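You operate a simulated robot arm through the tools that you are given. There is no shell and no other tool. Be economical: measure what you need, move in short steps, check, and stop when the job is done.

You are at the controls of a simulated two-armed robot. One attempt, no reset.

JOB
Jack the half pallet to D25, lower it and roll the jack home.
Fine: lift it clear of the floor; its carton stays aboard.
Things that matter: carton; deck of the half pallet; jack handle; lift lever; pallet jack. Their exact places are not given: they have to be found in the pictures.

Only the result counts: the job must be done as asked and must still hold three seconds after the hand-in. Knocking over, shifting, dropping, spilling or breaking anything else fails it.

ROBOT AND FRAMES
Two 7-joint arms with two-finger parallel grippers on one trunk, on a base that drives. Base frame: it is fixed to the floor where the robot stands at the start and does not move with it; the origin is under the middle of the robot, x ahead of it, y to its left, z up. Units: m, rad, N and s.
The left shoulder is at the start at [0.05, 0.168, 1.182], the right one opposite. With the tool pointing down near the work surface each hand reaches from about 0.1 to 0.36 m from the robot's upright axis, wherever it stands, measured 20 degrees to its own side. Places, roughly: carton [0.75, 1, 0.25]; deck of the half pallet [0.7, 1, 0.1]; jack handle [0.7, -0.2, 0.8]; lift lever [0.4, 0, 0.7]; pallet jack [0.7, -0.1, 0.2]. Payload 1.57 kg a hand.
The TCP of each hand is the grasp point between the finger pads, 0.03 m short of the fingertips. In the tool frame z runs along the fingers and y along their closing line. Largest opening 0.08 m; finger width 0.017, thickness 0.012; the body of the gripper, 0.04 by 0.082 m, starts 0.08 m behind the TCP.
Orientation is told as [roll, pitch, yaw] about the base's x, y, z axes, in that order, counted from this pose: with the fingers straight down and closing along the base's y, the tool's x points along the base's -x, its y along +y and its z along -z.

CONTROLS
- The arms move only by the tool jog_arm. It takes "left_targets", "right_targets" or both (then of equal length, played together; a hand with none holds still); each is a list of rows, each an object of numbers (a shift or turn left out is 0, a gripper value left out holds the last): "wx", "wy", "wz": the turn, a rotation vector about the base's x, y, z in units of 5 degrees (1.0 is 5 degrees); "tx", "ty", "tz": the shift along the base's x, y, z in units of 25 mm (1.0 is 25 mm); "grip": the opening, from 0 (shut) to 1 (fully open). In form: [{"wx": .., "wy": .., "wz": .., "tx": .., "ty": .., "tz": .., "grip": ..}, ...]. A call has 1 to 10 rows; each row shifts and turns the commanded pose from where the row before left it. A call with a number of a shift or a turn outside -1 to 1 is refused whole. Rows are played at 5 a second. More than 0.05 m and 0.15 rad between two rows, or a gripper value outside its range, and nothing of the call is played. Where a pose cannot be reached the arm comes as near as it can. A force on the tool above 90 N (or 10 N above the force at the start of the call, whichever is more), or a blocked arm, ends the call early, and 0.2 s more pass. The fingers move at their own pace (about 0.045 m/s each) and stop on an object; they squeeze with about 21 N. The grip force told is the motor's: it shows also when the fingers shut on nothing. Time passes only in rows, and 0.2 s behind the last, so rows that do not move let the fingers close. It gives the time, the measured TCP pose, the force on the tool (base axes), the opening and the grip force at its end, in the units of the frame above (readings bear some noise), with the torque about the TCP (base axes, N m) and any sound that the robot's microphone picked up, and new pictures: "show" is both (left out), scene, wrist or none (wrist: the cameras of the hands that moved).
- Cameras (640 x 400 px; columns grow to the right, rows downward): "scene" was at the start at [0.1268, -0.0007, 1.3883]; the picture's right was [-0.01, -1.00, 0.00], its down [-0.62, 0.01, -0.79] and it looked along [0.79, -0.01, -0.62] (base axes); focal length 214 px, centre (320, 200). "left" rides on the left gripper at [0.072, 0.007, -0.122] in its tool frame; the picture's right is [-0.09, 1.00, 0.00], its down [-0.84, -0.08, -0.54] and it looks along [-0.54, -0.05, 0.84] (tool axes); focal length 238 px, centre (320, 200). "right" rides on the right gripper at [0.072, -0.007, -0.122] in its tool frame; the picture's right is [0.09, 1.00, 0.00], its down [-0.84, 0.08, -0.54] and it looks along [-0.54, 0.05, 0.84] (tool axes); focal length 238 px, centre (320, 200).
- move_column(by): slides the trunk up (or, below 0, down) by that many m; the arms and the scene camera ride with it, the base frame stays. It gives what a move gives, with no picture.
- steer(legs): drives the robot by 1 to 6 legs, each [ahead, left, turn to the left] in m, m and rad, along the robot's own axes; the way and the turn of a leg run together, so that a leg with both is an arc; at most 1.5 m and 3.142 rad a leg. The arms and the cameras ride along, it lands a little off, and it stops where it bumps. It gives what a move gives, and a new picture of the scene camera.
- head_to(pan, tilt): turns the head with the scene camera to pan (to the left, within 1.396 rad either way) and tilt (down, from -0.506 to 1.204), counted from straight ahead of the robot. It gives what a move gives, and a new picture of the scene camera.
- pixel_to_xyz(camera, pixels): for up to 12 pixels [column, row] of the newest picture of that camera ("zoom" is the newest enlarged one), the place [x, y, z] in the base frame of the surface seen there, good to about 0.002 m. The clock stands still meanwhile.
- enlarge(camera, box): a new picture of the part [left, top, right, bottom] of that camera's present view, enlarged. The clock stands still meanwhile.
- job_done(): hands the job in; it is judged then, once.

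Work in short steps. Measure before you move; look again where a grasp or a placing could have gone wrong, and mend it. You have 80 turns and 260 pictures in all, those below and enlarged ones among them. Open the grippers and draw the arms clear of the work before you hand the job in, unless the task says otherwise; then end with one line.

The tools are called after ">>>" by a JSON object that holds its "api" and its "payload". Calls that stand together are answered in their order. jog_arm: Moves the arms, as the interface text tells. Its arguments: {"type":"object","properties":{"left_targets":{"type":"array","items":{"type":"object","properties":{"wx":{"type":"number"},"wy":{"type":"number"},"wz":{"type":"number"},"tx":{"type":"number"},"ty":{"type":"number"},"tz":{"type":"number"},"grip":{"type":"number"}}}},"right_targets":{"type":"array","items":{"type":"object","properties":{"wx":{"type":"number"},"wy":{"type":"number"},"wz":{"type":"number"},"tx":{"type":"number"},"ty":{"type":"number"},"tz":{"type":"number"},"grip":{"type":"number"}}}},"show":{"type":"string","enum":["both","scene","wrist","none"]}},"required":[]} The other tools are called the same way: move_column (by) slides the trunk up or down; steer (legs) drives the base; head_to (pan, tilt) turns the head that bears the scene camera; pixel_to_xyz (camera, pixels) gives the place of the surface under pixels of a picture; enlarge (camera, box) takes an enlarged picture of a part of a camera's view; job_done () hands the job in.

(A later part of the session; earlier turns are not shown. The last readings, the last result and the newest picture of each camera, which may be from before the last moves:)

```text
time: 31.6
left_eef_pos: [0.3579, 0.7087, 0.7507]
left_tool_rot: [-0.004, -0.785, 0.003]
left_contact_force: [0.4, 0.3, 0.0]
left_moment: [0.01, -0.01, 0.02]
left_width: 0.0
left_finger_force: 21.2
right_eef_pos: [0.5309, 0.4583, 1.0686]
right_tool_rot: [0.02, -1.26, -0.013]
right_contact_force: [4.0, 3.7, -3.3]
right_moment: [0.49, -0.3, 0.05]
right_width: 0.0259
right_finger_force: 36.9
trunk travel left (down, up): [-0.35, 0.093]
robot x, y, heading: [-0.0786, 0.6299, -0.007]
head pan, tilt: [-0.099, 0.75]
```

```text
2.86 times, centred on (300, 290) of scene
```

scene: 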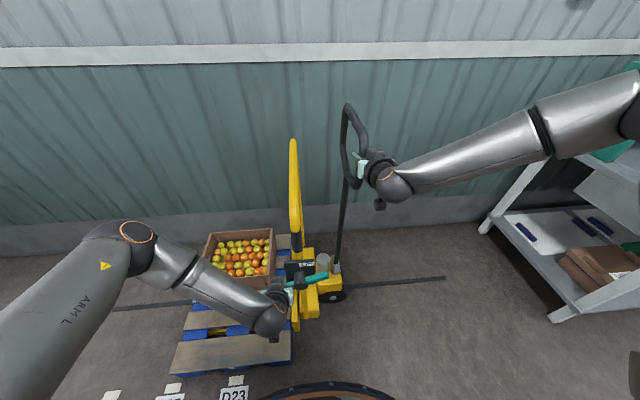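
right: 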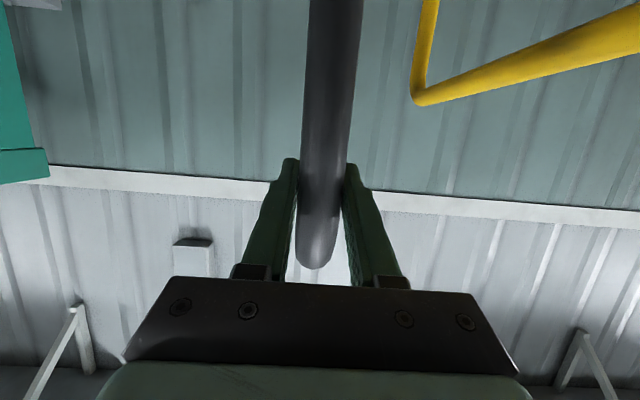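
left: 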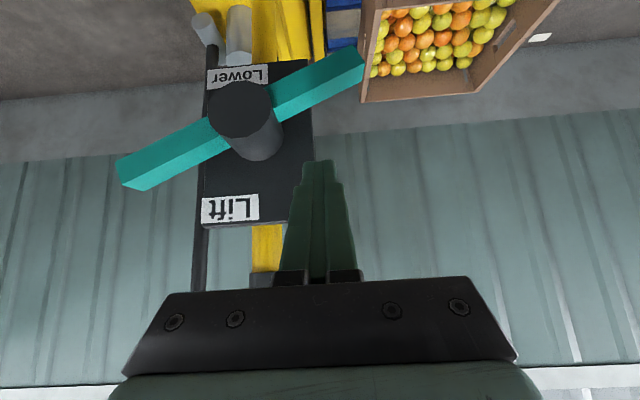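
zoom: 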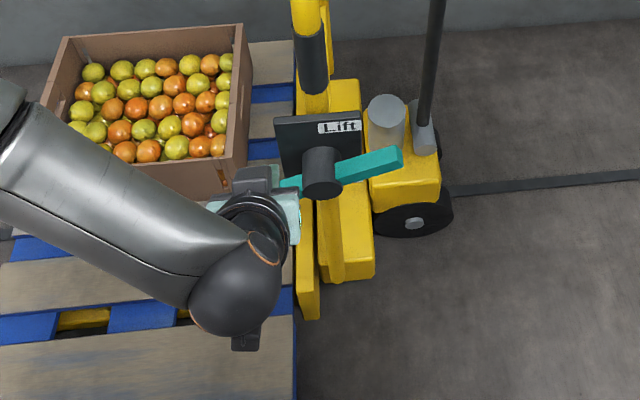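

The panel reads "Lift" above and "Lower" below on the right end's side, so the right end goes up to lift: I press the left end down.

>>> {"api": "jog_arm", "payload": {"left_targets": [{"tz": -1}, {"tz": -1}, {"tz": -0.6}, {"tz": -0.6}, {"tz": -0.6}]}}

>>> {"api": "enlarge", "payload": {"camera": "scene", "box": [220, 220, 380, 360]}}

```text
time: 32.6
left_eef_pos: [0.3578, 0.6945, 0.691]
left_tool_rot: [-0.002, -0.797, 0.003]
left_contact_force: [-8.8, -8.0, 20.0]
left_moment: [-0.34, -0.21, -0.25]
left_width: 0.0
left_finger_force: 20.9
left hand out of reach, approached as far as the arm can: row 3, 4
right_eef_pos: [0.5284, 0.4597, 1.072]
right_tool_rot: [0.02, -1.265, -0.01]
right_contact_force: [-8.7, 2.4, 8.7]
right_moment: [-0.13, 0.7, 0.19]
right_width: 0.0254
right_finger_force: 37.2
trunk travel left (down, up): [-0.35, 0.093]
robot x, y, heading: [-0.0825, 0.6327, -0.002]
head pan, tilt: [-0.099, 0.75]
stopped in row 4 (left hand): the force on the tool passed its limit at 99 N (the readings are from after the stop); the commanded pose is now the measured one
```

scene: 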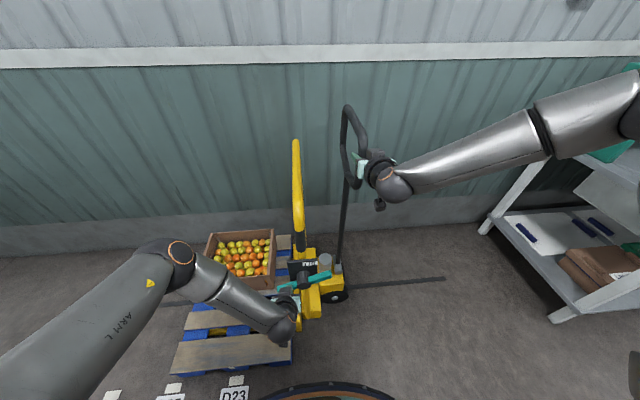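
left: 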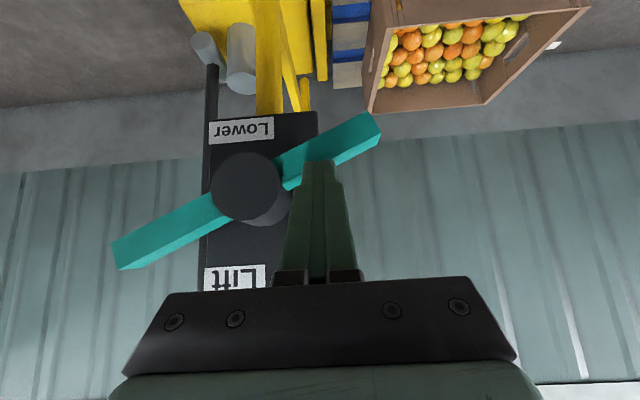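

```text
2.86 times, centred on (300, 290) of scene
```

zoom: 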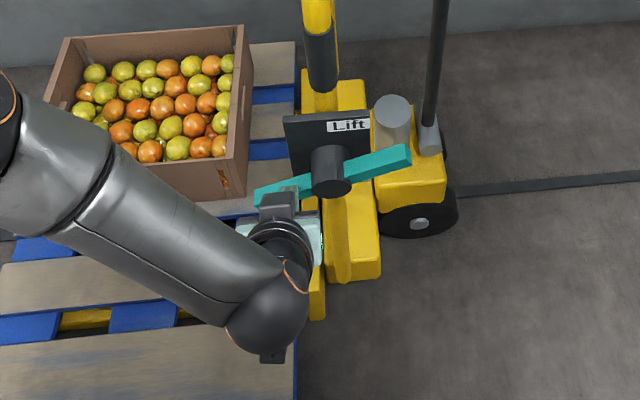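

The tip landed too near the hub (y .694) and at the arm's reach limit, stopping at 99 N. I lift the left hand, release the handle with the right and draw it back so the column can come down.

>>> {"api": "jog_arm", "payload": {"left_targets": [{"tz": 1}, {"tz": 1}, {"tz": 1}, {"ty": 0.6}, {}, {}, {}, {}, {}], "right_targets": [{"grip": 1}, {"grip": 1}, {"grip": 1}, {"grip": 1}, {"tx": -1}, {"tx": -1}, {"tx": -1}, {"tx": -1}, {"tx": -0.6}]}}

>>> {"api": "pixel_to_xyz", "payload": {"camera": "left", "pixels": [[320, 100]]}}

```text
time: 34.6
left_eef_pos: [0.3587, 0.7151, 0.7631]
left_tool_rot: [0.005, -0.791, 0.006]
left_contact_force: [-0.1, -0.2, 0.5]
left_moment: [-0.02, 0.01, -0.02]
left_width: 0.0
left_finger_force: 21.2
right_eef_pos: [0.4155, 0.4618, 1.0717]
right_tool_rot: [0.012, -1.252, -0.011]
right_contact_force: [0.0, 0.2, 0.0]
right_moment: [0.0, 0.03, -0.01]
right_width: 0.08
right_finger_force: 0.2
right hand out of reach, approached as far as the arm can: row 7
trunk travel left (down, up): [-0.35, 0.093]
robot x, y, heading: [-0.0795, 0.6256, 0.002]
head pan, tilt: [-0.099, 0.75]
```

scene: 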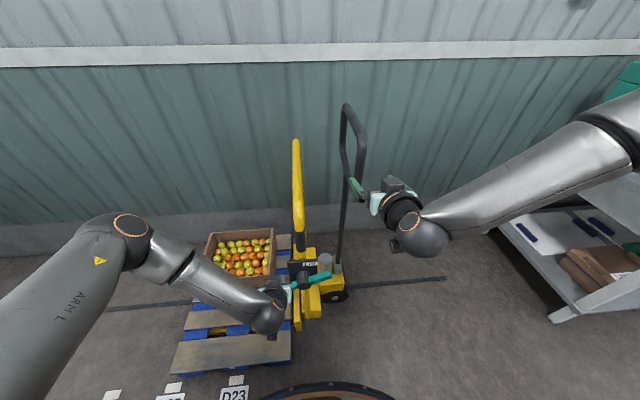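
right: 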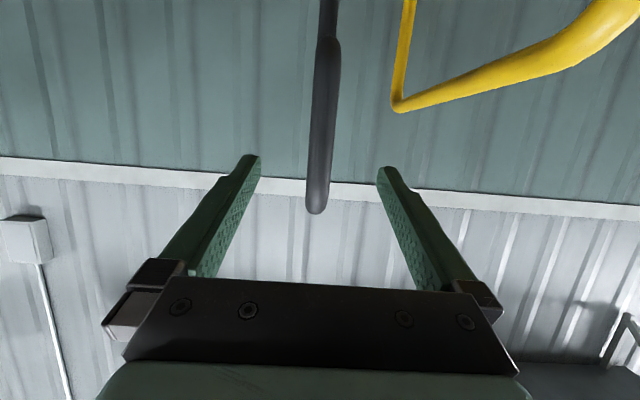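
left: 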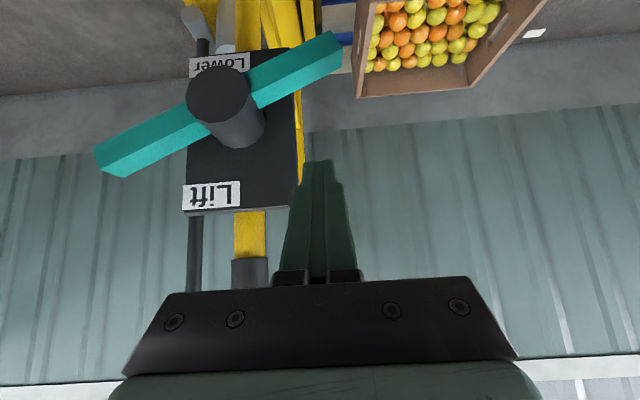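

```text
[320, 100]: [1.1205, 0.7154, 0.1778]
```

I measure the bar now, via the left camera.

>>> {"api": "pixel_to_xyz", "payload": {"camera": "left", "pixels": [[100, 150], [200, 125], [258, 80], [270, 90], [335, 40], [338, 60], [217, 85], [115, 175], [212, 193], [225, 62], [290, 60], [180, 130]]}}

```text
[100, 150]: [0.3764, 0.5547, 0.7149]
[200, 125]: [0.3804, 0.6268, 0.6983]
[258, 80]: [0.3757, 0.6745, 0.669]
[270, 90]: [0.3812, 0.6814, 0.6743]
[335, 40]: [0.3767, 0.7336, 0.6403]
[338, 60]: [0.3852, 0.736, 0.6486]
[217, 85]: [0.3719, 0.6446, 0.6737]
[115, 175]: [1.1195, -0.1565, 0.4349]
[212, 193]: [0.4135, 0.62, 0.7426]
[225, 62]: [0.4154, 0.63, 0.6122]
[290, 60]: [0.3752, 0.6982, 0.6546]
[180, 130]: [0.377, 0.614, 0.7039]
```

The bar hasn't turned (slope still ≈22°); hub is at y .644, bar end at y .738. I raise the left hand, lower the column 0.2 m for better reach, and position over the bar's outer end.

>>> {"api": "jog_arm", "payload": {"left_targets": [{"tz": 1, "ty": 0.5}, {"tz": 1}, {"tz": 1}, {"tz": 1}, {"tz": 1}, {"tz": 1}, {"tz": 1}, {"tz": 1}], "show": "none"}}

>>> {"api": "move_column", "payload": {"by": -0.2}}

>>> {"api": "jog_arm", "payload": {"left_targets": [{"tz": -0.5}, {"tx": 0.2}]}}

```text
time: 36.4
left_eef_pos: [0.3584, 0.7278, 0.9613]
left_tool_rot: [0.009, -0.79, 0.004]
left_contact_force: [0.3, -0.4, -0.6]
left_moment: [0.01, 0.01, 0.0]
left_width: 0.0001
left_finger_force: 21.4
right_eef_pos: [0.4179, 0.4605, 1.0701]
right_tool_rot: [0.011, -1.253, -0.011]
right_contact_force: [0.4, 0.5, -0.4]
right_moment: [0.02, -0.01, -0.03]
right_width: 0.08
right_finger_force: 0.1
trunk travel left (down, up): [-0.35, 0.093]
robot x, y, heading: [-0.0804, 0.6301, -0.001]
head pan, tilt: [-0.099, 0.75]
```

```text
time: 38.6
left_eef_pos: [0.3594, 0.7286, 0.7608]
left_tool_rot: [0.004, -0.79, 0.005]
left_contact_force: [-0.3, -0.2, -0.3]
left_moment: [-0.02, 0.04, -0.03]
left_width: 0.0001
left_finger_force: 21.2
right_eef_pos: [0.4175, 0.4603, 0.8711]
right_tool_rot: [0.012, -1.253, -0.01]
right_contact_force: [-0.2, 0.1, 0.4]
right_moment: [-0.02, -0.02, -0.01]
right_width: 0.0799
right_finger_force: 0.1
trunk travel left (down, up): [-0.15, 0.293]
robot x, y, heading: [-0.0834, 0.634, 0.002]
head pan, tilt: [-0.099, 0.75]
```

```text
time: 39.2
left_eef_pos: [0.364, 0.7272, 0.7487]
left_tool_rot: [0.004, -0.792, 0.006]
left_contact_force: [-0.9, 1.0, -0.4]
left_moment: [-0.04, 0.0, -0.03]
left_width: 0.0
left_finger_force: 21.2
right_eef_pos: [0.4163, 0.461, 0.871]
right_tool_rot: [0.011, -1.253, -0.012]
right_contact_force: [-0.5, 0.0, 1.0]
right_moment: [0.02, 0.03, -0.02]
right_width: 0.0801
right_finger_force: 0.0
trunk travel left (down, up): [-0.15, 0.293]
robot x, y, heading: [-0.08, 0.6343, 0.0]
head pan, tilt: [-0.099, 0.75]
```

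scene: 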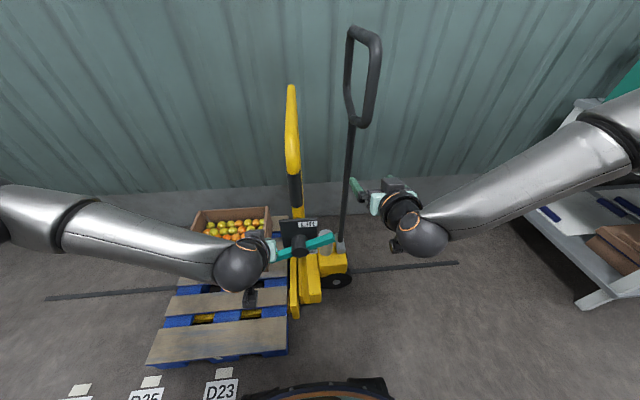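
left: 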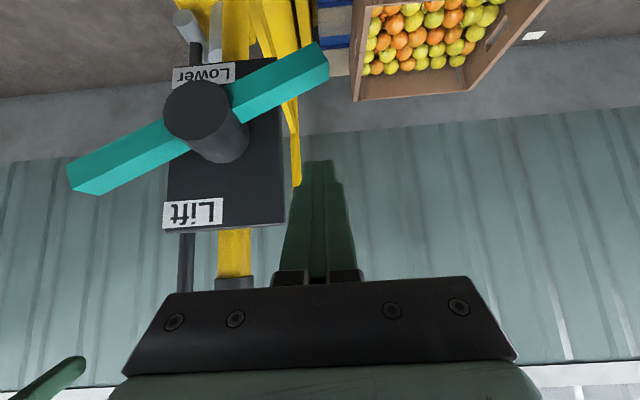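

The tip is over the outer end. I descend and press slowly.

>>> {"api": "jog_arm", "payload": {"left_targets": [{"tz": -1}, {"tz": -1}, {"tz": -0.3}, {"tz": -0.3}, {"tz": -0.3}, {"tz": -0.3}, {"tz": -0.3}, {"tz": -0.3}, {"tz": -0.3}, {"tz": -0.3}]}}

```text
time: 40.7
left_eef_pos: [0.3636, 0.7159, 0.6814]
left_tool_rot: [-0.036, -0.823, 0.012]
left_contact_force: [-27.2, -5.1, 37.0]
left_moment: [-0.5, 0.06, -0.33]
left_width: 0.0002
left_finger_force: 21.3
right_eef_pos: [0.4118, 0.4624, 0.8741]
right_tool_rot: [0.013, -1.258, -0.012]
right_contact_force: [-0.1, -0.2, -0.5]
right_moment: [0.03, 0.01, 0.0]
right_width: 0.0801
right_finger_force: 0.1
trunk travel left (down, up): [-0.15, 0.293]
robot x, y, heading: [-0.0814, 0.6311, 0.002]
head pan, tilt: [-0.099, 0.75]
stopped in row 7 (left hand): the force on the tool passed its limit at 95 N (the readings are from after the stop); the commanded pose is now the measured one
```

scene: 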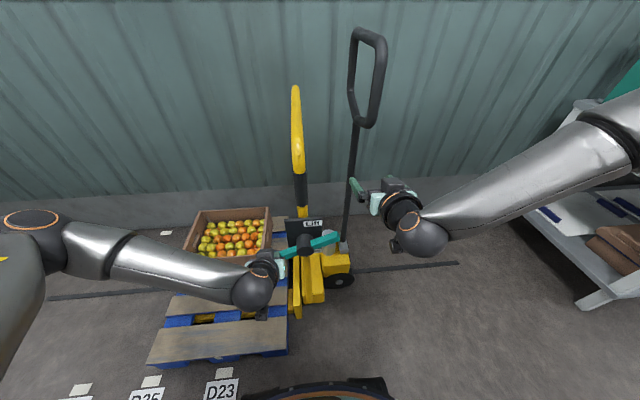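
left: 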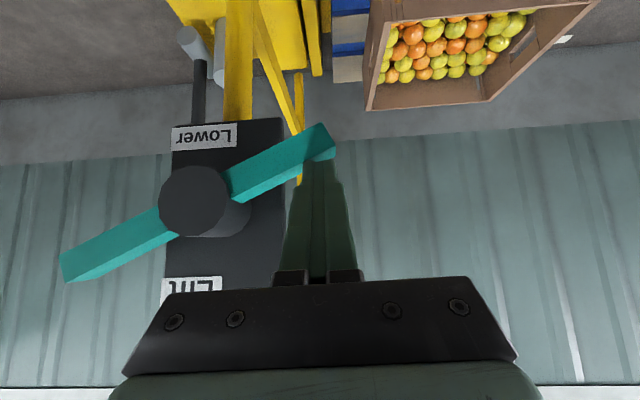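

At 95 N near the bar's end it does not turn that way, so it sits at that stop; the other sense must be tried. I raise the left hand clear and back the robot 0.1 m to give the right hand room.

>>> {"api": "jog_arm", "payload": {"left_targets": [{"tz": 1}, {"tz": 1}, {"tz": 1}, {"tz": 1, "ty": 1}, {"tz": 1, "ty": 1}, {"ty": 1}, {"ty": 1}], "right_targets": [{"grip": 0}, {}, {}, {}, {}, {}, {}], "show": "none"}}

>>> {"api": "steer", "payload": {"legs": [[-0.1, 0, 0]]}}

```text
time: 42.3
left_eef_pos: [0.3663, 0.8209, 0.8012]
left_tool_rot: [-0.016, -0.815, 0.009]
left_contact_force: [-0.1, -0.3, -0.3]
left_moment: [0.01, 0.02, 0.0]
left_width: 0.0
left_finger_force: 21.3
right_eef_pos: [0.4157, 0.4607, 0.8707]
right_tool_rot: [0.013, -1.253, -0.008]
right_contact_force: [-0.5, 0.2, -0.7]
right_moment: [-0.03, 0.0, -0.03]
right_width: 0.0
right_finger_force: 20.7
trunk travel left (down, up): [-0.15, 0.293]
robot x, y, heading: [-0.0854, 0.6315, 0.007]
head pan, tilt: [-0.099, 0.75]
```

```text
time: 43.5
left_eef_pos: [0.2682, 0.821, 0.8019]
left_tool_rot: [-0.015, -0.816, 0.009]
left_contact_force: [0.1, -0.4, -0.3]
left_moment: [0.0, -0.05, 0.01]
left_width: 0.0
left_finger_force: 21.1
right_eef_pos: [0.3175, 0.4601, 0.8713]
right_tool_rot: [0.013, -1.251, -0.014]
right_contact_force: [-0.4, -0.5, -0.2]
right_moment: [-0.02, 0.01, 0.0]
right_width: 0.0
right_finger_force: 21.5
trunk travel left (down, up): [-0.15, 0.293]
robot x, y, heading: [-0.1804, 0.6329, 0.003]
head pan, tilt: [-0.099, 0.75]
```

scene: 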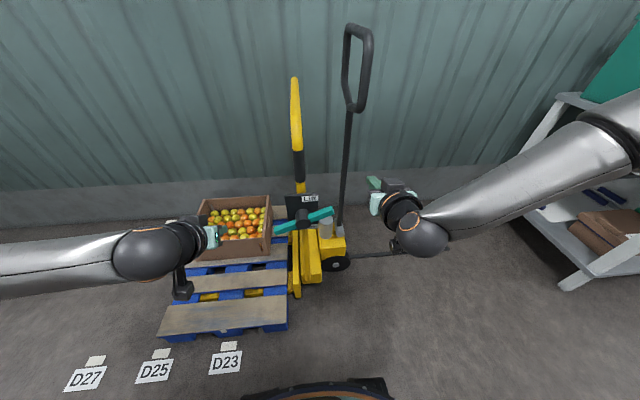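

I check the bar and fork height now.

>>> {"api": "enlarge", "payload": {"camera": "scene", "box": [250, 180, 370, 300]}}

>>> {"api": "pixel_to_xyz", "payload": {"camera": "scene", "pixels": [[278, 229], [288, 227], [320, 214], [329, 211], [303, 214], [292, 270], [345, 100], [180, 325], [275, 322]]}}

```text
3.33 times, centred on (310, 240) of scene
```

zoom: 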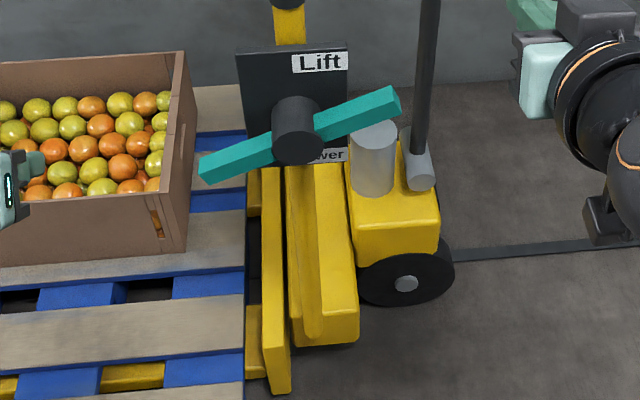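

```text
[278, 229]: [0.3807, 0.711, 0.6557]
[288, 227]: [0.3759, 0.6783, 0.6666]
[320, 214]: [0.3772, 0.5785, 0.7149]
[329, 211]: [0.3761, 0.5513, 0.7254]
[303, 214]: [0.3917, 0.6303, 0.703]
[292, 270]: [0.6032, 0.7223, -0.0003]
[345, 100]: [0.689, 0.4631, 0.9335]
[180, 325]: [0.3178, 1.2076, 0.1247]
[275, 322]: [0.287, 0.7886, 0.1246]
```

The bar is unchanged (~22°). I put the right hand's shut fingers above the bar's right end (y≈.556, z≈.73) and press down slowly.

>>> {"api": "jog_arm", "payload": {"right_targets": [{"ty": 1, "tz": -0.5}, {"ty": 1, "tz": -0.5}, {"ty": 1, "tz": -0.5}, {"ty": 0.8, "tz": -0.5}, {"tx": 1, "tz": -0.5}, {"tx": 0.9, "tz": -0.5}]}}

>>> {"api": "jog_arm", "payload": {"right_targets": [{"tz": -0.5}, {"tz": -0.5}, {"tz": -0.5}, {"tz": -0.5}, {"tz": -0.5}, {"tz": -0.5}]}}

>>> {"api": "enlarge", "payload": {"camera": "scene", "box": [250, 180, 370, 300]}}

```text
time: 44.9
left_eef_pos: [0.2685, 0.8213, 0.8005]
left_tool_rot: [-0.014, -0.815, 0.008]
left_contact_force: [0.4, 0.3, -0.5]
left_moment: [0.0, 0.01, 0.0]
left_width: 0.0
left_finger_force: 21.2
right_eef_pos: [0.3649, 0.554, 0.7964]
right_tool_rot: [0.013, -1.252, -0.014]
right_contact_force: [0.9, -0.2, 0.3]
right_moment: [-0.01, 0.0, 0.01]
right_width: 0.0001
right_finger_force: 20.9
trunk travel left (down, up): [-0.15, 0.293]
robot x, y, heading: [-0.1799, 0.631, -0.0]
head pan, tilt: [-0.099, 0.75]
```

scene: 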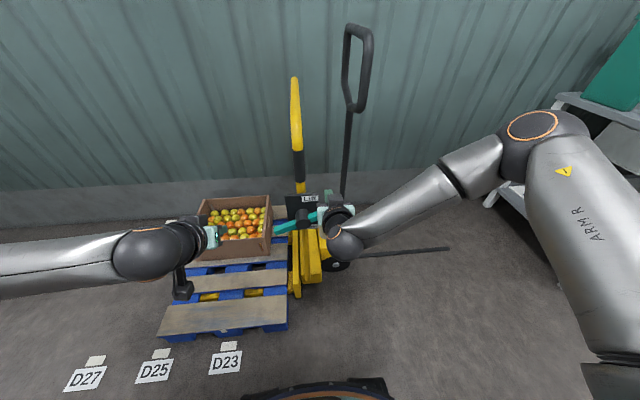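
right: 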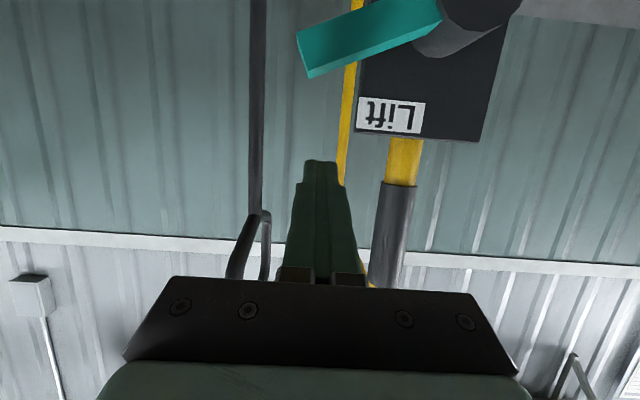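

```text
time: 46.3
left_eef_pos: [0.2668, 0.8209, 0.8023]
left_tool_rot: [-0.016, -0.814, 0.008]
left_contact_force: [0.0, -0.6, -0.7]
left_moment: [0.01, 0.03, -0.02]
left_width: 0.0
left_finger_force: 20.8
right_eef_pos: [0.3637, 0.5599, 0.7232]
right_tool_rot: [0.006, -1.249, -0.012]
right_contact_force: [0.8, 0.4, 0.3]
right_moment: [-0.01, -0.01, -0.05]
right_width: 0.0
right_finger_force: 21.1
right hand out of reach, approached as far as the arm can: row 6
trunk travel left (down, up): [-0.15, 0.293]
robot x, y, heading: [-0.183, 0.6325, 0.003]
head pan, tilt: [-0.099, 0.75]
```

scene: 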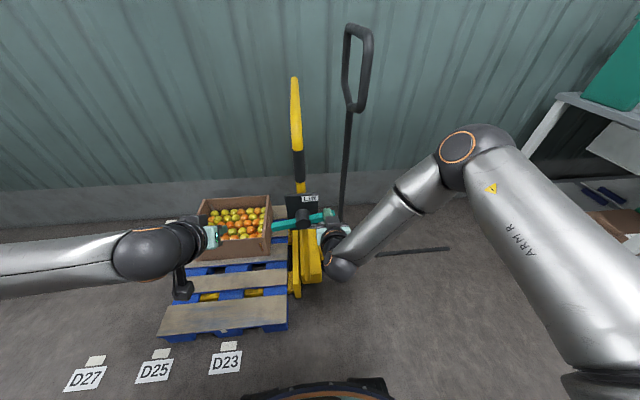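
right: 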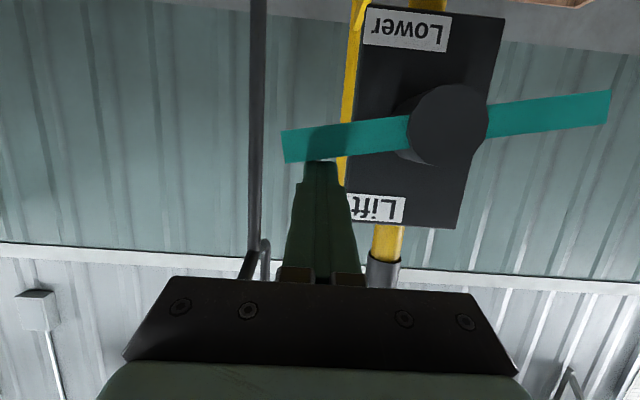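

```text
3.33 times, centred on (310, 240) of scene
```

zoom: 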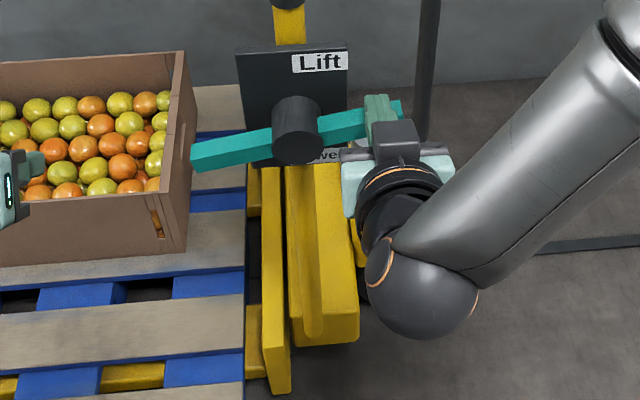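

The bar turns freely this way (now ≈8°). The arm is at a reach limit, so I lower the column 0.05 m, which carries the pressing finger down.

>>> {"api": "move_column", "payload": {"by": -0.05}}

>>> {"api": "enlarge", "payload": {"camera": "scene", "box": [240, 160, 370, 290]}}

>>> {"api": "enlarge", "payload": {"camera": "right", "box": [0, 0, 640, 400]}}

```text
time: 47.2
left_eef_pos: [0.2686, 0.8211, 0.7513]
left_tool_rot: [-0.016, -0.817, 0.009]
left_contact_force: [0.0, -0.9, -0.3]
left_moment: [-0.02, -0.02, -0.02]
left_width: 0.0
left_finger_force: 20.4
right_eef_pos: [0.365, 0.5581, 0.6765]
right_tool_rot: [0.012, -1.259, -0.017]
right_contact_force: [-3.4, -1.8, 16.8]
right_moment: [0.15, -0.31, -0.03]
right_width: 0.0
right_finger_force: 20.9
trunk travel left (down, up): [-0.1, 0.343]
robot x, y, heading: [-0.1802, 0.6324, -0.0]
head pan, tilt: [-0.099, 0.75]
```

```text
3.08 times, centred on (305, 225) of scene
```

zoom: 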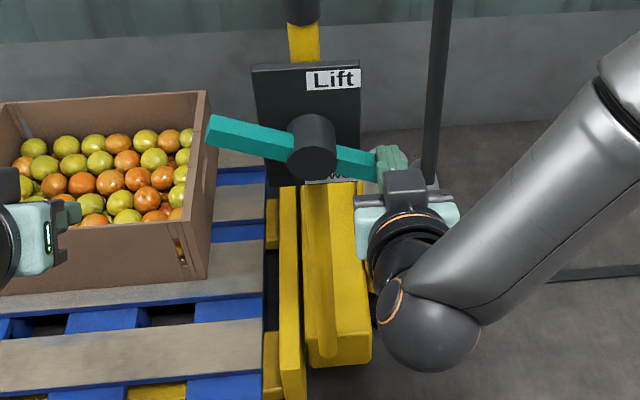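

```text
1.00 times, centred on (320, 200) of right (not enlarged: the box is as wide or as high as the picture)
```

zoom: 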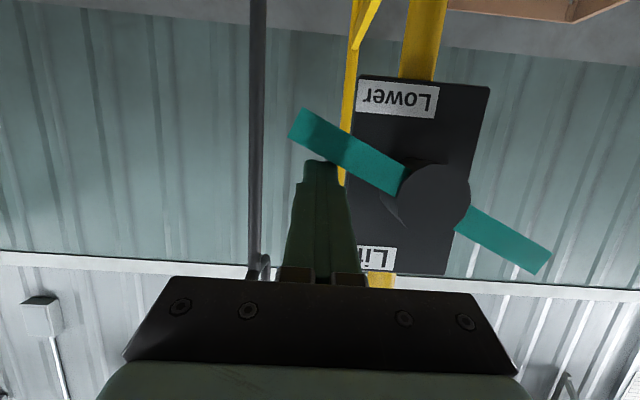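

The bar's right end now points ≈20° down with 17 N on the finger. I check the deck height.

>>> {"api": "pixel_to_xyz", "payload": {"camera": "scene", "pixels": [[180, 310], [200, 270], [270, 308], [285, 203], [315, 214], [290, 190], [270, 260]]}}

>>> {"api": "head_to", "payload": {"pan": 0.15, "tilt": 0.85}}

```text
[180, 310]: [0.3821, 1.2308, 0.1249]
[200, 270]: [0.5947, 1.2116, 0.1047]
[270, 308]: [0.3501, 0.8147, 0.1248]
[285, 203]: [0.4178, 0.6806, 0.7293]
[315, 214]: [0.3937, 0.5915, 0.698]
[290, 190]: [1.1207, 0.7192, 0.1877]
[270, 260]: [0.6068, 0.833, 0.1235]
```

```text
time: 48.0
left_eef_pos: [0.267, 0.8208, 0.7526]
left_tool_rot: [-0.015, -0.817, 0.008]
left_contact_force: [-0.3, 0.7, 0.4]
left_moment: [0.02, -0.01, -0.02]
left_width: 0.0001
left_finger_force: 20.8
right_eef_pos: [0.3653, 0.5578, 0.6765]
right_tool_rot: [0.007, -1.26, -0.016]
right_contact_force: [3.4, -0.1, 20.3]
right_moment: [0.23, -0.51, -0.02]
right_width: 0.0
right_finger_force: 20.6
trunk travel left (down, up): [-0.1, 0.343]
robot x, y, heading: [-0.1829, 0.6299, 0.003]
head pan, tilt: [0.15, 0.85]
```

scene: 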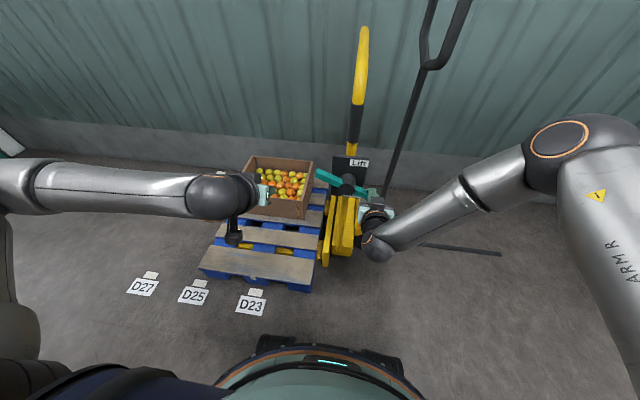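

No lift yet (deck still .125). I press on a little to find whether this is the stop.

>>> {"api": "move_column", "payload": {"by": -0.03}}

>>> {"api": "enlarge", "payload": {"camera": "scene", "box": [180, 130, 420, 280]}}

>>> {"api": "pixel_to_xyz", "payload": {"camera": "zoom", "pixels": [[150, 350], [330, 370], [360, 170], [400, 130], [480, 135]]}}

```text
time: 48.5
left_eef_pos: [0.2672, 0.8197, 0.7298]
left_tool_rot: [-0.016, -0.815, 0.007]
left_contact_force: [-0.3, 0.1, -0.2]
left_moment: [0.03, 0.01, 0.01]
left_width: 0.0
left_finger_force: 20.7
right_eef_pos: [0.3713, 0.5588, 0.674]
right_tool_rot: [0.036, -1.314, -0.048]
right_contact_force: [4.4, -1.3, 14.0]
right_moment: [0.18, -0.3, -0.04]
right_width: 0.0001
right_finger_force: 21.2
trunk travel left (down, up): [-0.08, 0.363]
robot x, y, heading: [-0.1789, 0.6328, -0.001]
head pan, tilt: [0.15, 0.85]
stopped: the force on the tool passed its limit at 99 N (the readings are from after the stop); the commanded pose is now the measured one
```

```text
2.67 times, centred on (300, 205) of scene
```

zoom: 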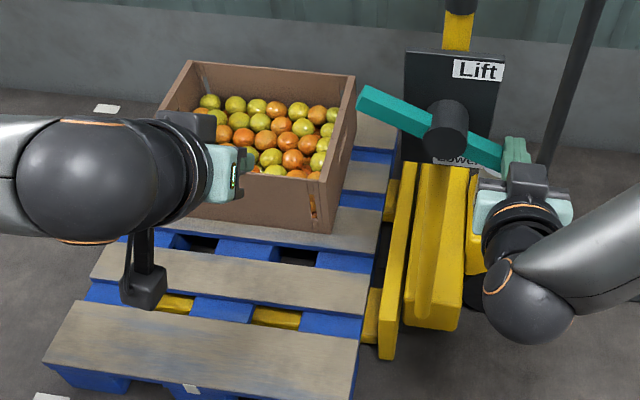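

```text
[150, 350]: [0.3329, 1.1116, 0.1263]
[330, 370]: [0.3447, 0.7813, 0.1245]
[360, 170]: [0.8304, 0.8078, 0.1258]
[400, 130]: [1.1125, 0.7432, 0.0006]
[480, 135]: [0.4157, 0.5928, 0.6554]
```

The bar stops at ≈−22°. I check whether the forks themselves have risen under the deck.

>>> {"api": "pixel_to_xyz", "payload": {"camera": "zoom", "pixels": [[175, 303], [277, 317], [371, 320], [393, 205], [388, 340], [408, 175], [430, 310], [475, 195]]}}

>>> {"api": "jog_arm", "payload": {"right_targets": [{"tz": 1}, {"tz": 1}, {"tz": 1}, {"tx": -1}, {"tx": -1}, {"tx": -1}]}}

>>> {"api": "enlarge", "payload": {"camera": "scene", "box": [300, 130, 440, 280]}}

```text
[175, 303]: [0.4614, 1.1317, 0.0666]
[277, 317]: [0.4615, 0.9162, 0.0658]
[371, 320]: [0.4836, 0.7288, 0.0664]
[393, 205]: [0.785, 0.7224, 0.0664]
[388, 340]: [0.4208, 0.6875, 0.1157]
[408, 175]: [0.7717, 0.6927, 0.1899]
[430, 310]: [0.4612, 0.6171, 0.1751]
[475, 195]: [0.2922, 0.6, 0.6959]
```

```text
time: 49.9
left_eef_pos: [0.2671, 0.8196, 0.731]
left_tool_rot: [-0.016, -0.814, 0.007]
left_contact_force: [-0.1, 0.1, -0.4]
left_moment: [-0.01, 0.0, 0.0]
left_width: 0.0
left_finger_force: 21.3
right_eef_pos: [0.2937, 0.559, 0.7442]
right_tool_rot: [0.026, -1.3, -0.036]
right_contact_force: [0.4, 0.1, 0.7]
right_moment: [0.02, 0.0, 0.03]
right_width: 0.0
right_finger_force: 20.8
trunk travel left (down, up): [-0.08, 0.363]
robot x, y, heading: [-0.1827, 0.6314, 0.004]
head pan, tilt: [0.15, 0.85]
```

scene: 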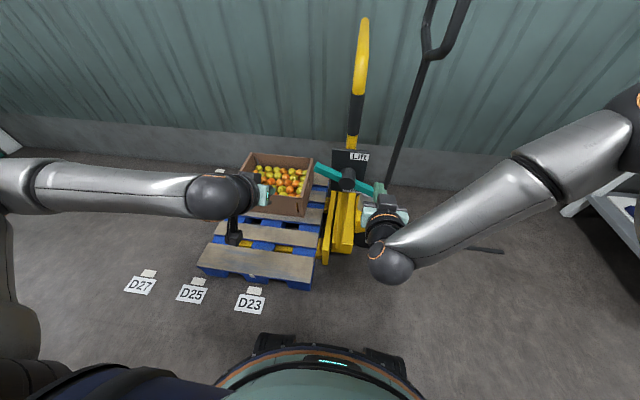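
right: 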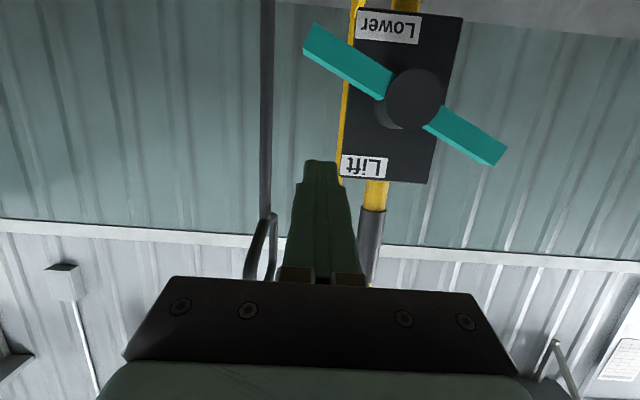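

```text
2.67 times, centred on (370, 205) of scene
```

zoom: 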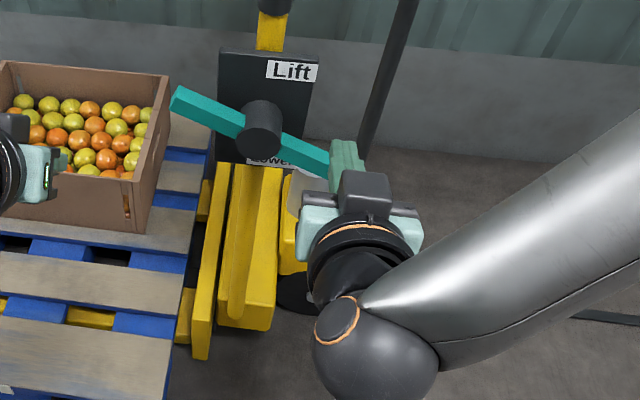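

Forks are still at .066, so the lever just selects a mode and the handle presumably pumps. I re-check the fork height, then turn the lever back to Lift by pressing its left end down with the left hand.

>>> {"api": "pixel_to_xyz", "payload": {"camera": "zoom", "pixels": [[187, 315], [203, 205], [180, 100], [90, 318]]}}

>>> {"api": "jog_arm", "payload": {"left_targets": [{"tz": 1}, {"tz": 1}, {"tz": 1}, {"tz": 1}, {"ty": -1}, {"ty": -1}, {"ty": -1}, {"ty": -0.7, "tx": 1}, {"tx": 1}, {"tx": 1}], "show": "none"}}

>>> {"api": "jog_arm", "payload": {"left_targets": [{"tx": 0.7}, {"tz": -1}, {"tz": -1}, {"tz": -1}, {"tz": -1}, {"tz": -0.5}, {"tz": -0.4}]}}

```text
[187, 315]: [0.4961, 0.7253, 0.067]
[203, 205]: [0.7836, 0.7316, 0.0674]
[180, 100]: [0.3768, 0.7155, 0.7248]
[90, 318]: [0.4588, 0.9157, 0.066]
```

```text
time: 52.1
left_eef_pos: [0.3413, 0.7288, 0.8305]
left_tool_rot: [-0.016, -0.816, 0.009]
left_contact_force: [0.2, 0.0, -0.5]
left_moment: [0.01, -0.03, 0.0]
left_width: 0.0
left_finger_force: 21.0
right_eef_pos: [0.2946, 0.5586, 0.7439]
right_tool_rot: [0.025, -1.299, -0.034]
right_contact_force: [-0.6, -0.2, -0.2]
right_moment: [0.02, -0.05, -0.01]
right_width: 0.0002
right_finger_force: 21.4
trunk travel left (down, up): [-0.08, 0.363]
robot x, y, heading: [-0.1812, 0.6293, -0.0]
head pan, tilt: [0.15, 0.85]
```

```text
time: 53.7
left_eef_pos: [0.3603, 0.725, 0.7078]
left_tool_rot: [-0.018, -0.814, 0.006]
left_contact_force: [-1.3, 0.5, -0.4]
left_moment: [-0.02, 0.0, 0.02]
left_width: 0.0
left_finger_force: 20.7
right_eef_pos: [0.2939, 0.5581, 0.7431]
right_tool_rot: [0.024, -1.297, -0.033]
right_contact_force: [0.5, -0.8, -0.2]
right_moment: [-0.01, 0.05, 0.01]
right_width: 0.0
right_finger_force: 21.7
trunk travel left (down, up): [-0.08, 0.363]
robot x, y, heading: [-0.1823, 0.627, 0.004]
head pan, tilt: [0.15, 0.85]
```

scene: 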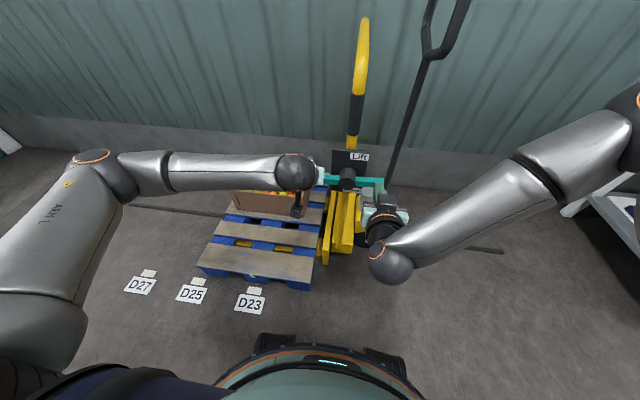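
left: 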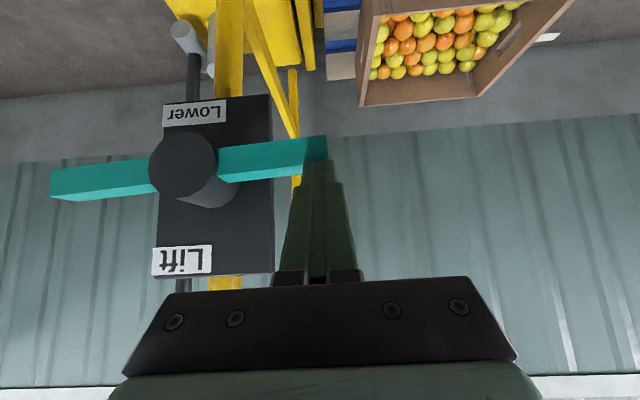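

Moving freely; now about level. I press another 25 mm.

>>> {"api": "jog_arm", "payload": {"left_targets": [{"tz": -0.4}, {"tz": -0.3}, {"tz": -0.2}, {"tz": -0.15}], "show": "wrist"}}

```text
time: 54.7
left_eef_pos: [0.3592, 0.7275, 0.6812]
left_tool_rot: [-0.015, -0.815, 0.006]
left_contact_force: [-0.4, 1.1, -0.1]
left_moment: [0.02, -0.04, 0.0]
left_width: 0.0001
left_finger_force: 20.8
right_eef_pos: [0.2954, 0.5581, 0.7435]
right_tool_rot: [0.025, -1.299, -0.035]
right_contact_force: [-0.1, 1.0, -0.8]
right_moment: [-0.02, 0.01, -0.01]
right_width: 0.0001
right_finger_force: 20.7
trunk travel left (down, up): [-0.08, 0.363]
robot x, y, heading: [-0.1803, 0.6315, 0.003]
head pan, tilt: [0.15, 0.85]
```

left: 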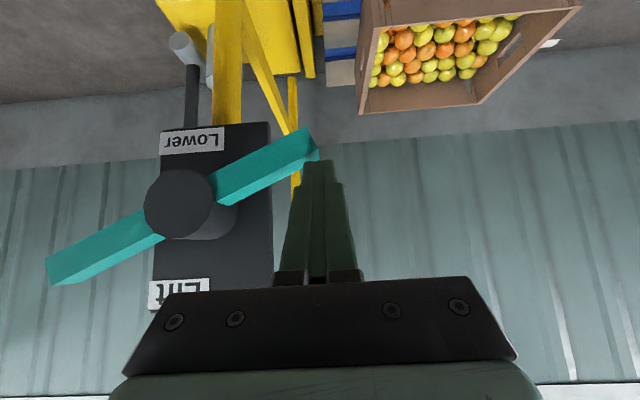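

Almost at the Lift stop; a final 8 mm, then the hand goes up and away, and I check the forks.

>>> {"api": "jog_arm", "payload": {"left_targets": [{"tz": -0.2}, {"tz": -0.15}, {}], "show": "none"}}

>>> {"api": "jog_arm", "payload": {"left_targets": [{"tz": 1}, {"tz": 1}, {"tz": 1}, {"tz": 1}, {"tx": -1}, {"tx": -1}, {"tx": -1, "ty": 1}, {"tx": -1, "ty": 1}], "right_targets": [{}, {}, {}, {}, {"ty": -1}, {"ty": -1}, {"ty": -1}, {"ty": -1, "tz": 1}]}}

>>> {"api": "enlarge", "payload": {"camera": "scene", "box": [300, 120, 460, 280]}}

```text
time: 55.5
left_eef_pos: [0.359, 0.7277, 0.6747]
left_tool_rot: [-0.018, -0.818, 0.009]
left_contact_force: [-5.0, 1.9, 7.9]
left_moment: [0.0, -0.04, 0.0]
left_width: 0.0
left_finger_force: 21.2
right_eef_pos: [0.2941, 0.5589, 0.7453]
right_tool_rot: [0.024, -1.298, -0.034]
right_contact_force: [-0.4, -0.3, 0.1]
right_moment: [0.05, 0.03, -0.01]
right_width: 0.0
right_finger_force: 21.2
trunk travel left (down, up): [-0.08, 0.363]
robot x, y, heading: [-0.1775, 0.6313, -0.001]
head pan, tilt: [0.15, 0.85]
```

```text
time: 57.3
left_eef_pos: [0.26, 0.7779, 0.7729]
left_tool_rot: [-0.017, -0.816, 0.01]
left_contact_force: [0.7, 0.6, 0.1]
left_moment: [0.03, 0.03, -0.02]
left_width: 0.0
left_finger_force: 21.1
right_eef_pos: [0.2919, 0.4798, 0.781]
right_tool_rot: [0.017, -1.293, -0.034]
right_contact_force: [0.3, 0.7, 1.2]
right_moment: [-0.02, -0.03, -0.02]
right_width: 0.0
right_finger_force: 20.9
right hand out of reach, approached as far as the arm can: row 7, 8
trunk travel left (down, up): [-0.08, 0.363]
robot x, y, heading: [-0.1816, 0.6294, 0.007]
head pan, tilt: [0.15, 0.85]
```

scene: 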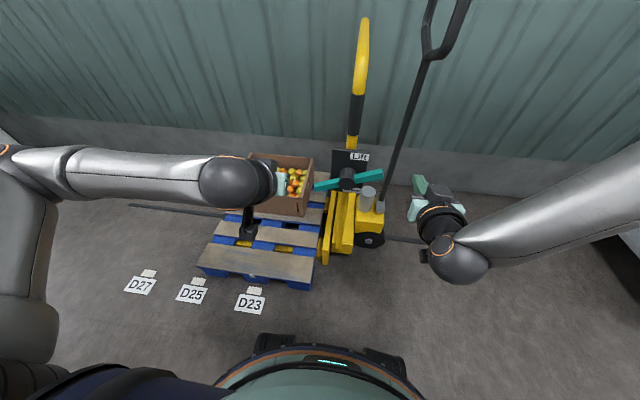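
right: 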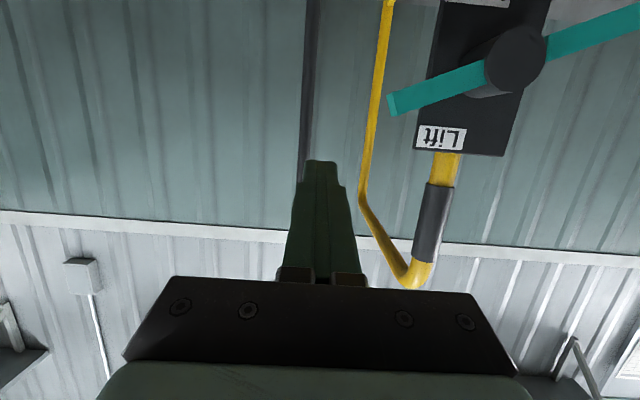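
left: 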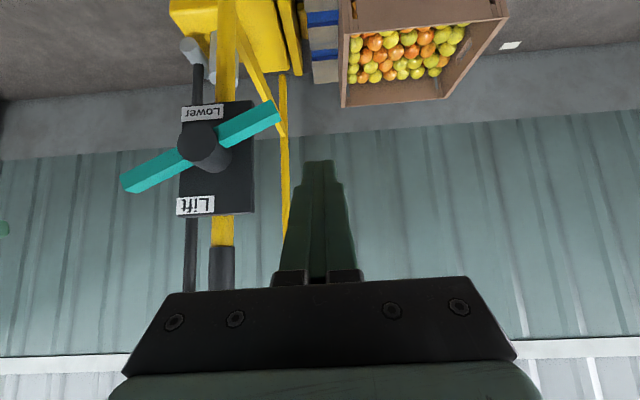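

```text
2.50 times, centred on (380, 200) of scene
```

zoom: 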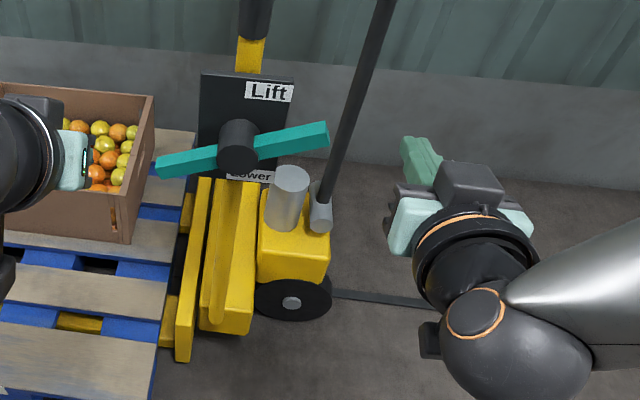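

Lever is at Lift. I raise the column again and drive forward to retake the handle, which has a hinge at its foot and should pump about the x-axis.

>>> {"api": "move_column", "payload": {"by": 0.27}}

>>> {"api": "steer", "payload": {"legs": [[0.1, 0, 0]]}}

>>> {"api": "jog_arm", "payload": {"right_targets": [{"grip": 1, "ty": -0.8, "wz": 0.4}, {"tx": 1}, {"tx": 1, "tz": 0.5}, {"tx": 1, "tz": 0.5}]}}

>>> {"api": "pixel_to_xyz", "payload": {"camera": "right", "pixels": [[310, 150], [320, 100], [315, 180], [300, 200], [330, 50]]}}

```text
time: 60.1
left_eef_pos: [0.261, 0.7786, 1.0424]
left_tool_rot: [-0.014, -0.815, 0.009]
left_contact_force: [0.0, 0.0, -0.1]
left_moment: [0.0, 0.0, -0.02]
left_width: 0.0
left_finger_force: 21.2
right_eef_pos: [0.2927, 0.481, 1.0517]
right_tool_rot: [0.02, -1.294, -0.035]
right_contact_force: [-0.5, 0.8, 0.2]
right_moment: [0.03, 0.01, 0.05]
right_width: 0.0001
right_finger_force: 21.4
trunk travel left (down, up): [-0.35, 0.093]
robot x, y, heading: [-0.1844, 0.6317, -0.001]
head pan, tilt: [0.15, 0.85]
```

```text
time: 61.2
left_eef_pos: [0.3603, 0.7785, 1.0427]
left_tool_rot: [-0.017, -0.813, 0.01]
left_contact_force: [0.4, -0.2, -0.1]
left_moment: [0.01, 0.01, -0.03]
left_width: 0.0
left_finger_force: 20.7
right_eef_pos: [0.3915, 0.4806, 1.0504]
right_tool_rot: [0.018, -1.292, -0.032]
right_contact_force: [0.0, -0.8, -0.6]
right_moment: [0.0, 0.0, 0.03]
right_width: 0.0001
right_finger_force: 20.7
trunk travel left (down, up): [-0.35, 0.093]
robot x, y, heading: [-0.0829, 0.63, 0.001]
head pan, tilt: [0.15, 0.85]
```

scene: 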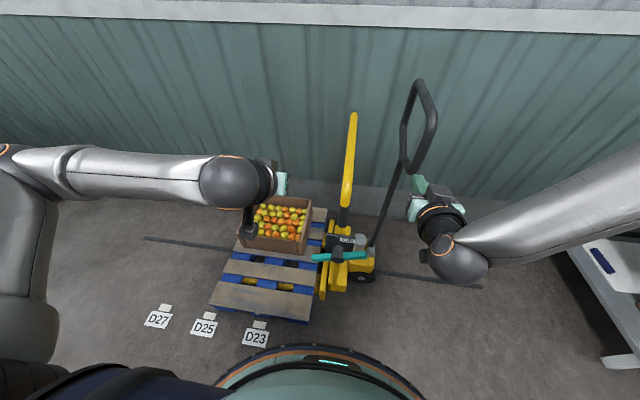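

```text
time: 62.2
left_eef_pos: [0.3601, 0.7769, 1.0438]
left_tool_rot: [-0.017, -0.813, 0.009]
left_contact_force: [-0.3, 0.4, -0.8]
left_moment: [0.03, 0.02, 0.01]
left_width: 0.0003
left_finger_force: 21.1
right_eef_pos: [0.4655, 0.4812, 1.0897]
right_tool_rot: [0.019, -1.294, 0.004]
right_contact_force: [0.0, 0.5, 0.0]
right_moment: [-0.02, 0.0, -0.02]
right_width: 0.0798
right_finger_force: 0.1
right hand out of reach, approached as far as the arm can: row 1
trunk travel left (down, up): [-0.35, 0.093]
robot x, y, heading: [-0.0825, 0.6268, -0.003]
head pan, tilt: [0.15, 0.85]
```

scene: 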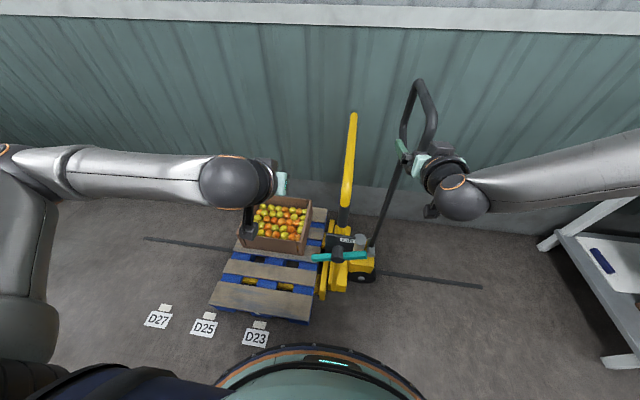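
right: 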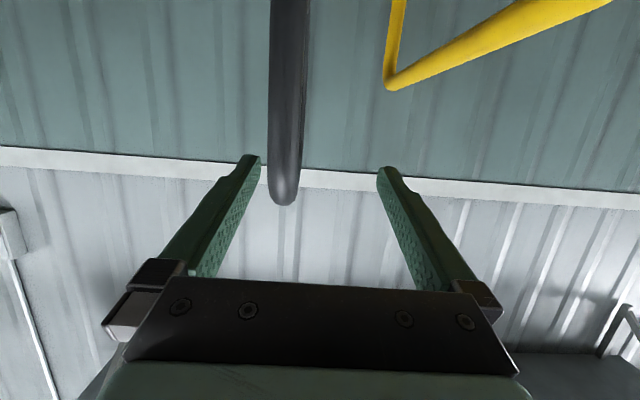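

```text
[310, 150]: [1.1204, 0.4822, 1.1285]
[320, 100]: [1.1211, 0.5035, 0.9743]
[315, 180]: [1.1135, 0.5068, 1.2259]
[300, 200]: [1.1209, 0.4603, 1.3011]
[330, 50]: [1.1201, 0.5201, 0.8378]
```

Rod is right of centre by ~2 cm (at column 285); I shift −y 0.02, advance 0.067 and close.

>>> {"api": "jog_arm", "payload": {"right_targets": [{"ty": -0.8}, {"tx": 1, "tz": -0.4}, {"tx": 1, "tz": -0.4}, {"tx": 0.7}, {"grip": 0}, {"grip": 0}, {"grip": 0}, {"grip": 0}, {"grip": 0}]}}

```text
time: 64.2
left_eef_pos: [0.3609, 0.7783, 1.0422]
left_tool_rot: [-0.018, -0.813, 0.011]
left_contact_force: [-1.1, -0.1, 0.8]
left_moment: [0.01, 0.0, 0.0]
left_width: 0.0
left_finger_force: 20.8
right_eef_pos: [0.5041, 0.4713, 1.0839]
right_tool_rot: [0.017, -1.287, 0.007]
right_contact_force: [4.5, 2.7, 1.2]
right_moment: [0.18, 0.38, 0.32]
right_width: 0.0257
right_finger_force: 30.2
right hand out of reach, approached as far as the arm can: row 2, 3
trunk travel left (down, up): [-0.35, 0.093]
robot x, y, heading: [-0.0846, 0.6337, -0.001]
head pan, tilt: [0.15, 0.85]
```

scene: 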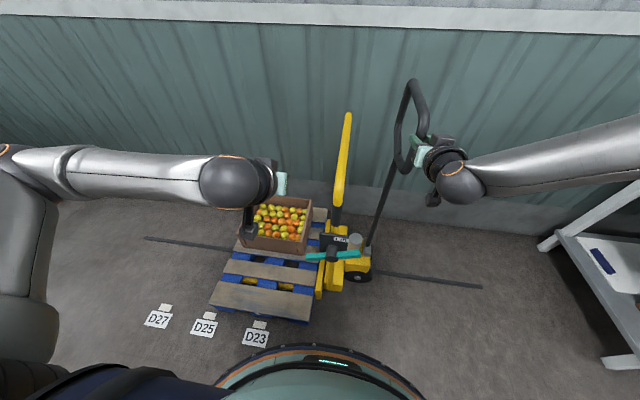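
right: 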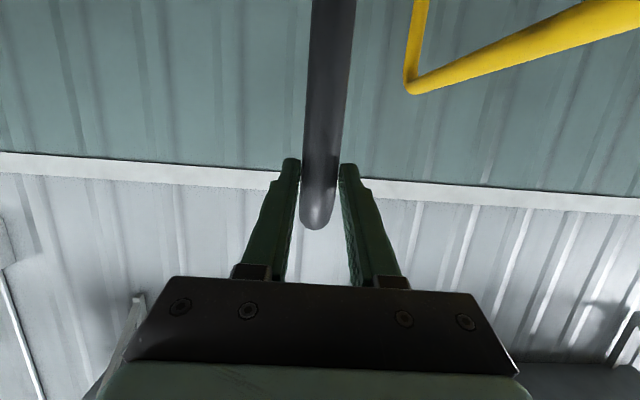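

Held again at fingertips. I measure the handle post and foot and the heel gap before testing a pump stroke.

>>> {"api": "enlarge", "payload": {"camera": "scene", "box": [290, 70, 460, 310]}}

>>> {"api": "pixel_to_xyz", "payload": {"camera": "scene", "pixels": [[411, 82], [399, 130], [385, 185], [378, 210], [371, 238], [355, 240], [318, 290], [312, 300], [362, 275], [346, 118], [312, 255], [355, 253]]}}

```text
1.67 times, centred on (375, 190) of scene
```

zoom: 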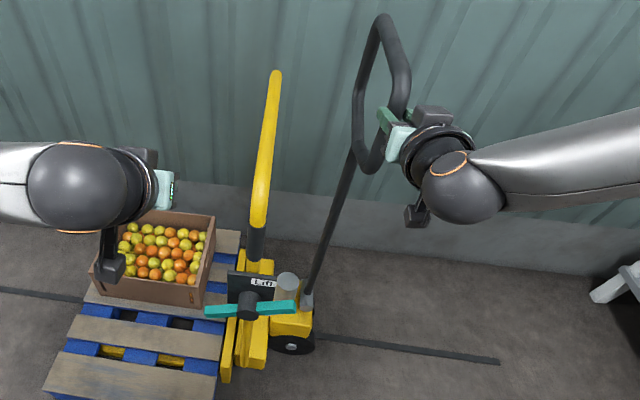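

```text
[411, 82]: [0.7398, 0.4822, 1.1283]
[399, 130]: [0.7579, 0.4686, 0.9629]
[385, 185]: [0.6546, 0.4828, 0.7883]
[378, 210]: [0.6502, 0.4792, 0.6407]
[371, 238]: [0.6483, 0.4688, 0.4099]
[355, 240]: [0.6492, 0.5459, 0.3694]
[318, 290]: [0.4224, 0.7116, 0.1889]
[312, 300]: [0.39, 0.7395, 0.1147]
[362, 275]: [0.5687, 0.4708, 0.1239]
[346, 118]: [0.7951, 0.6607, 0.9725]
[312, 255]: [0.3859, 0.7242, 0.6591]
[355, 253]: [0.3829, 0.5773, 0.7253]
```

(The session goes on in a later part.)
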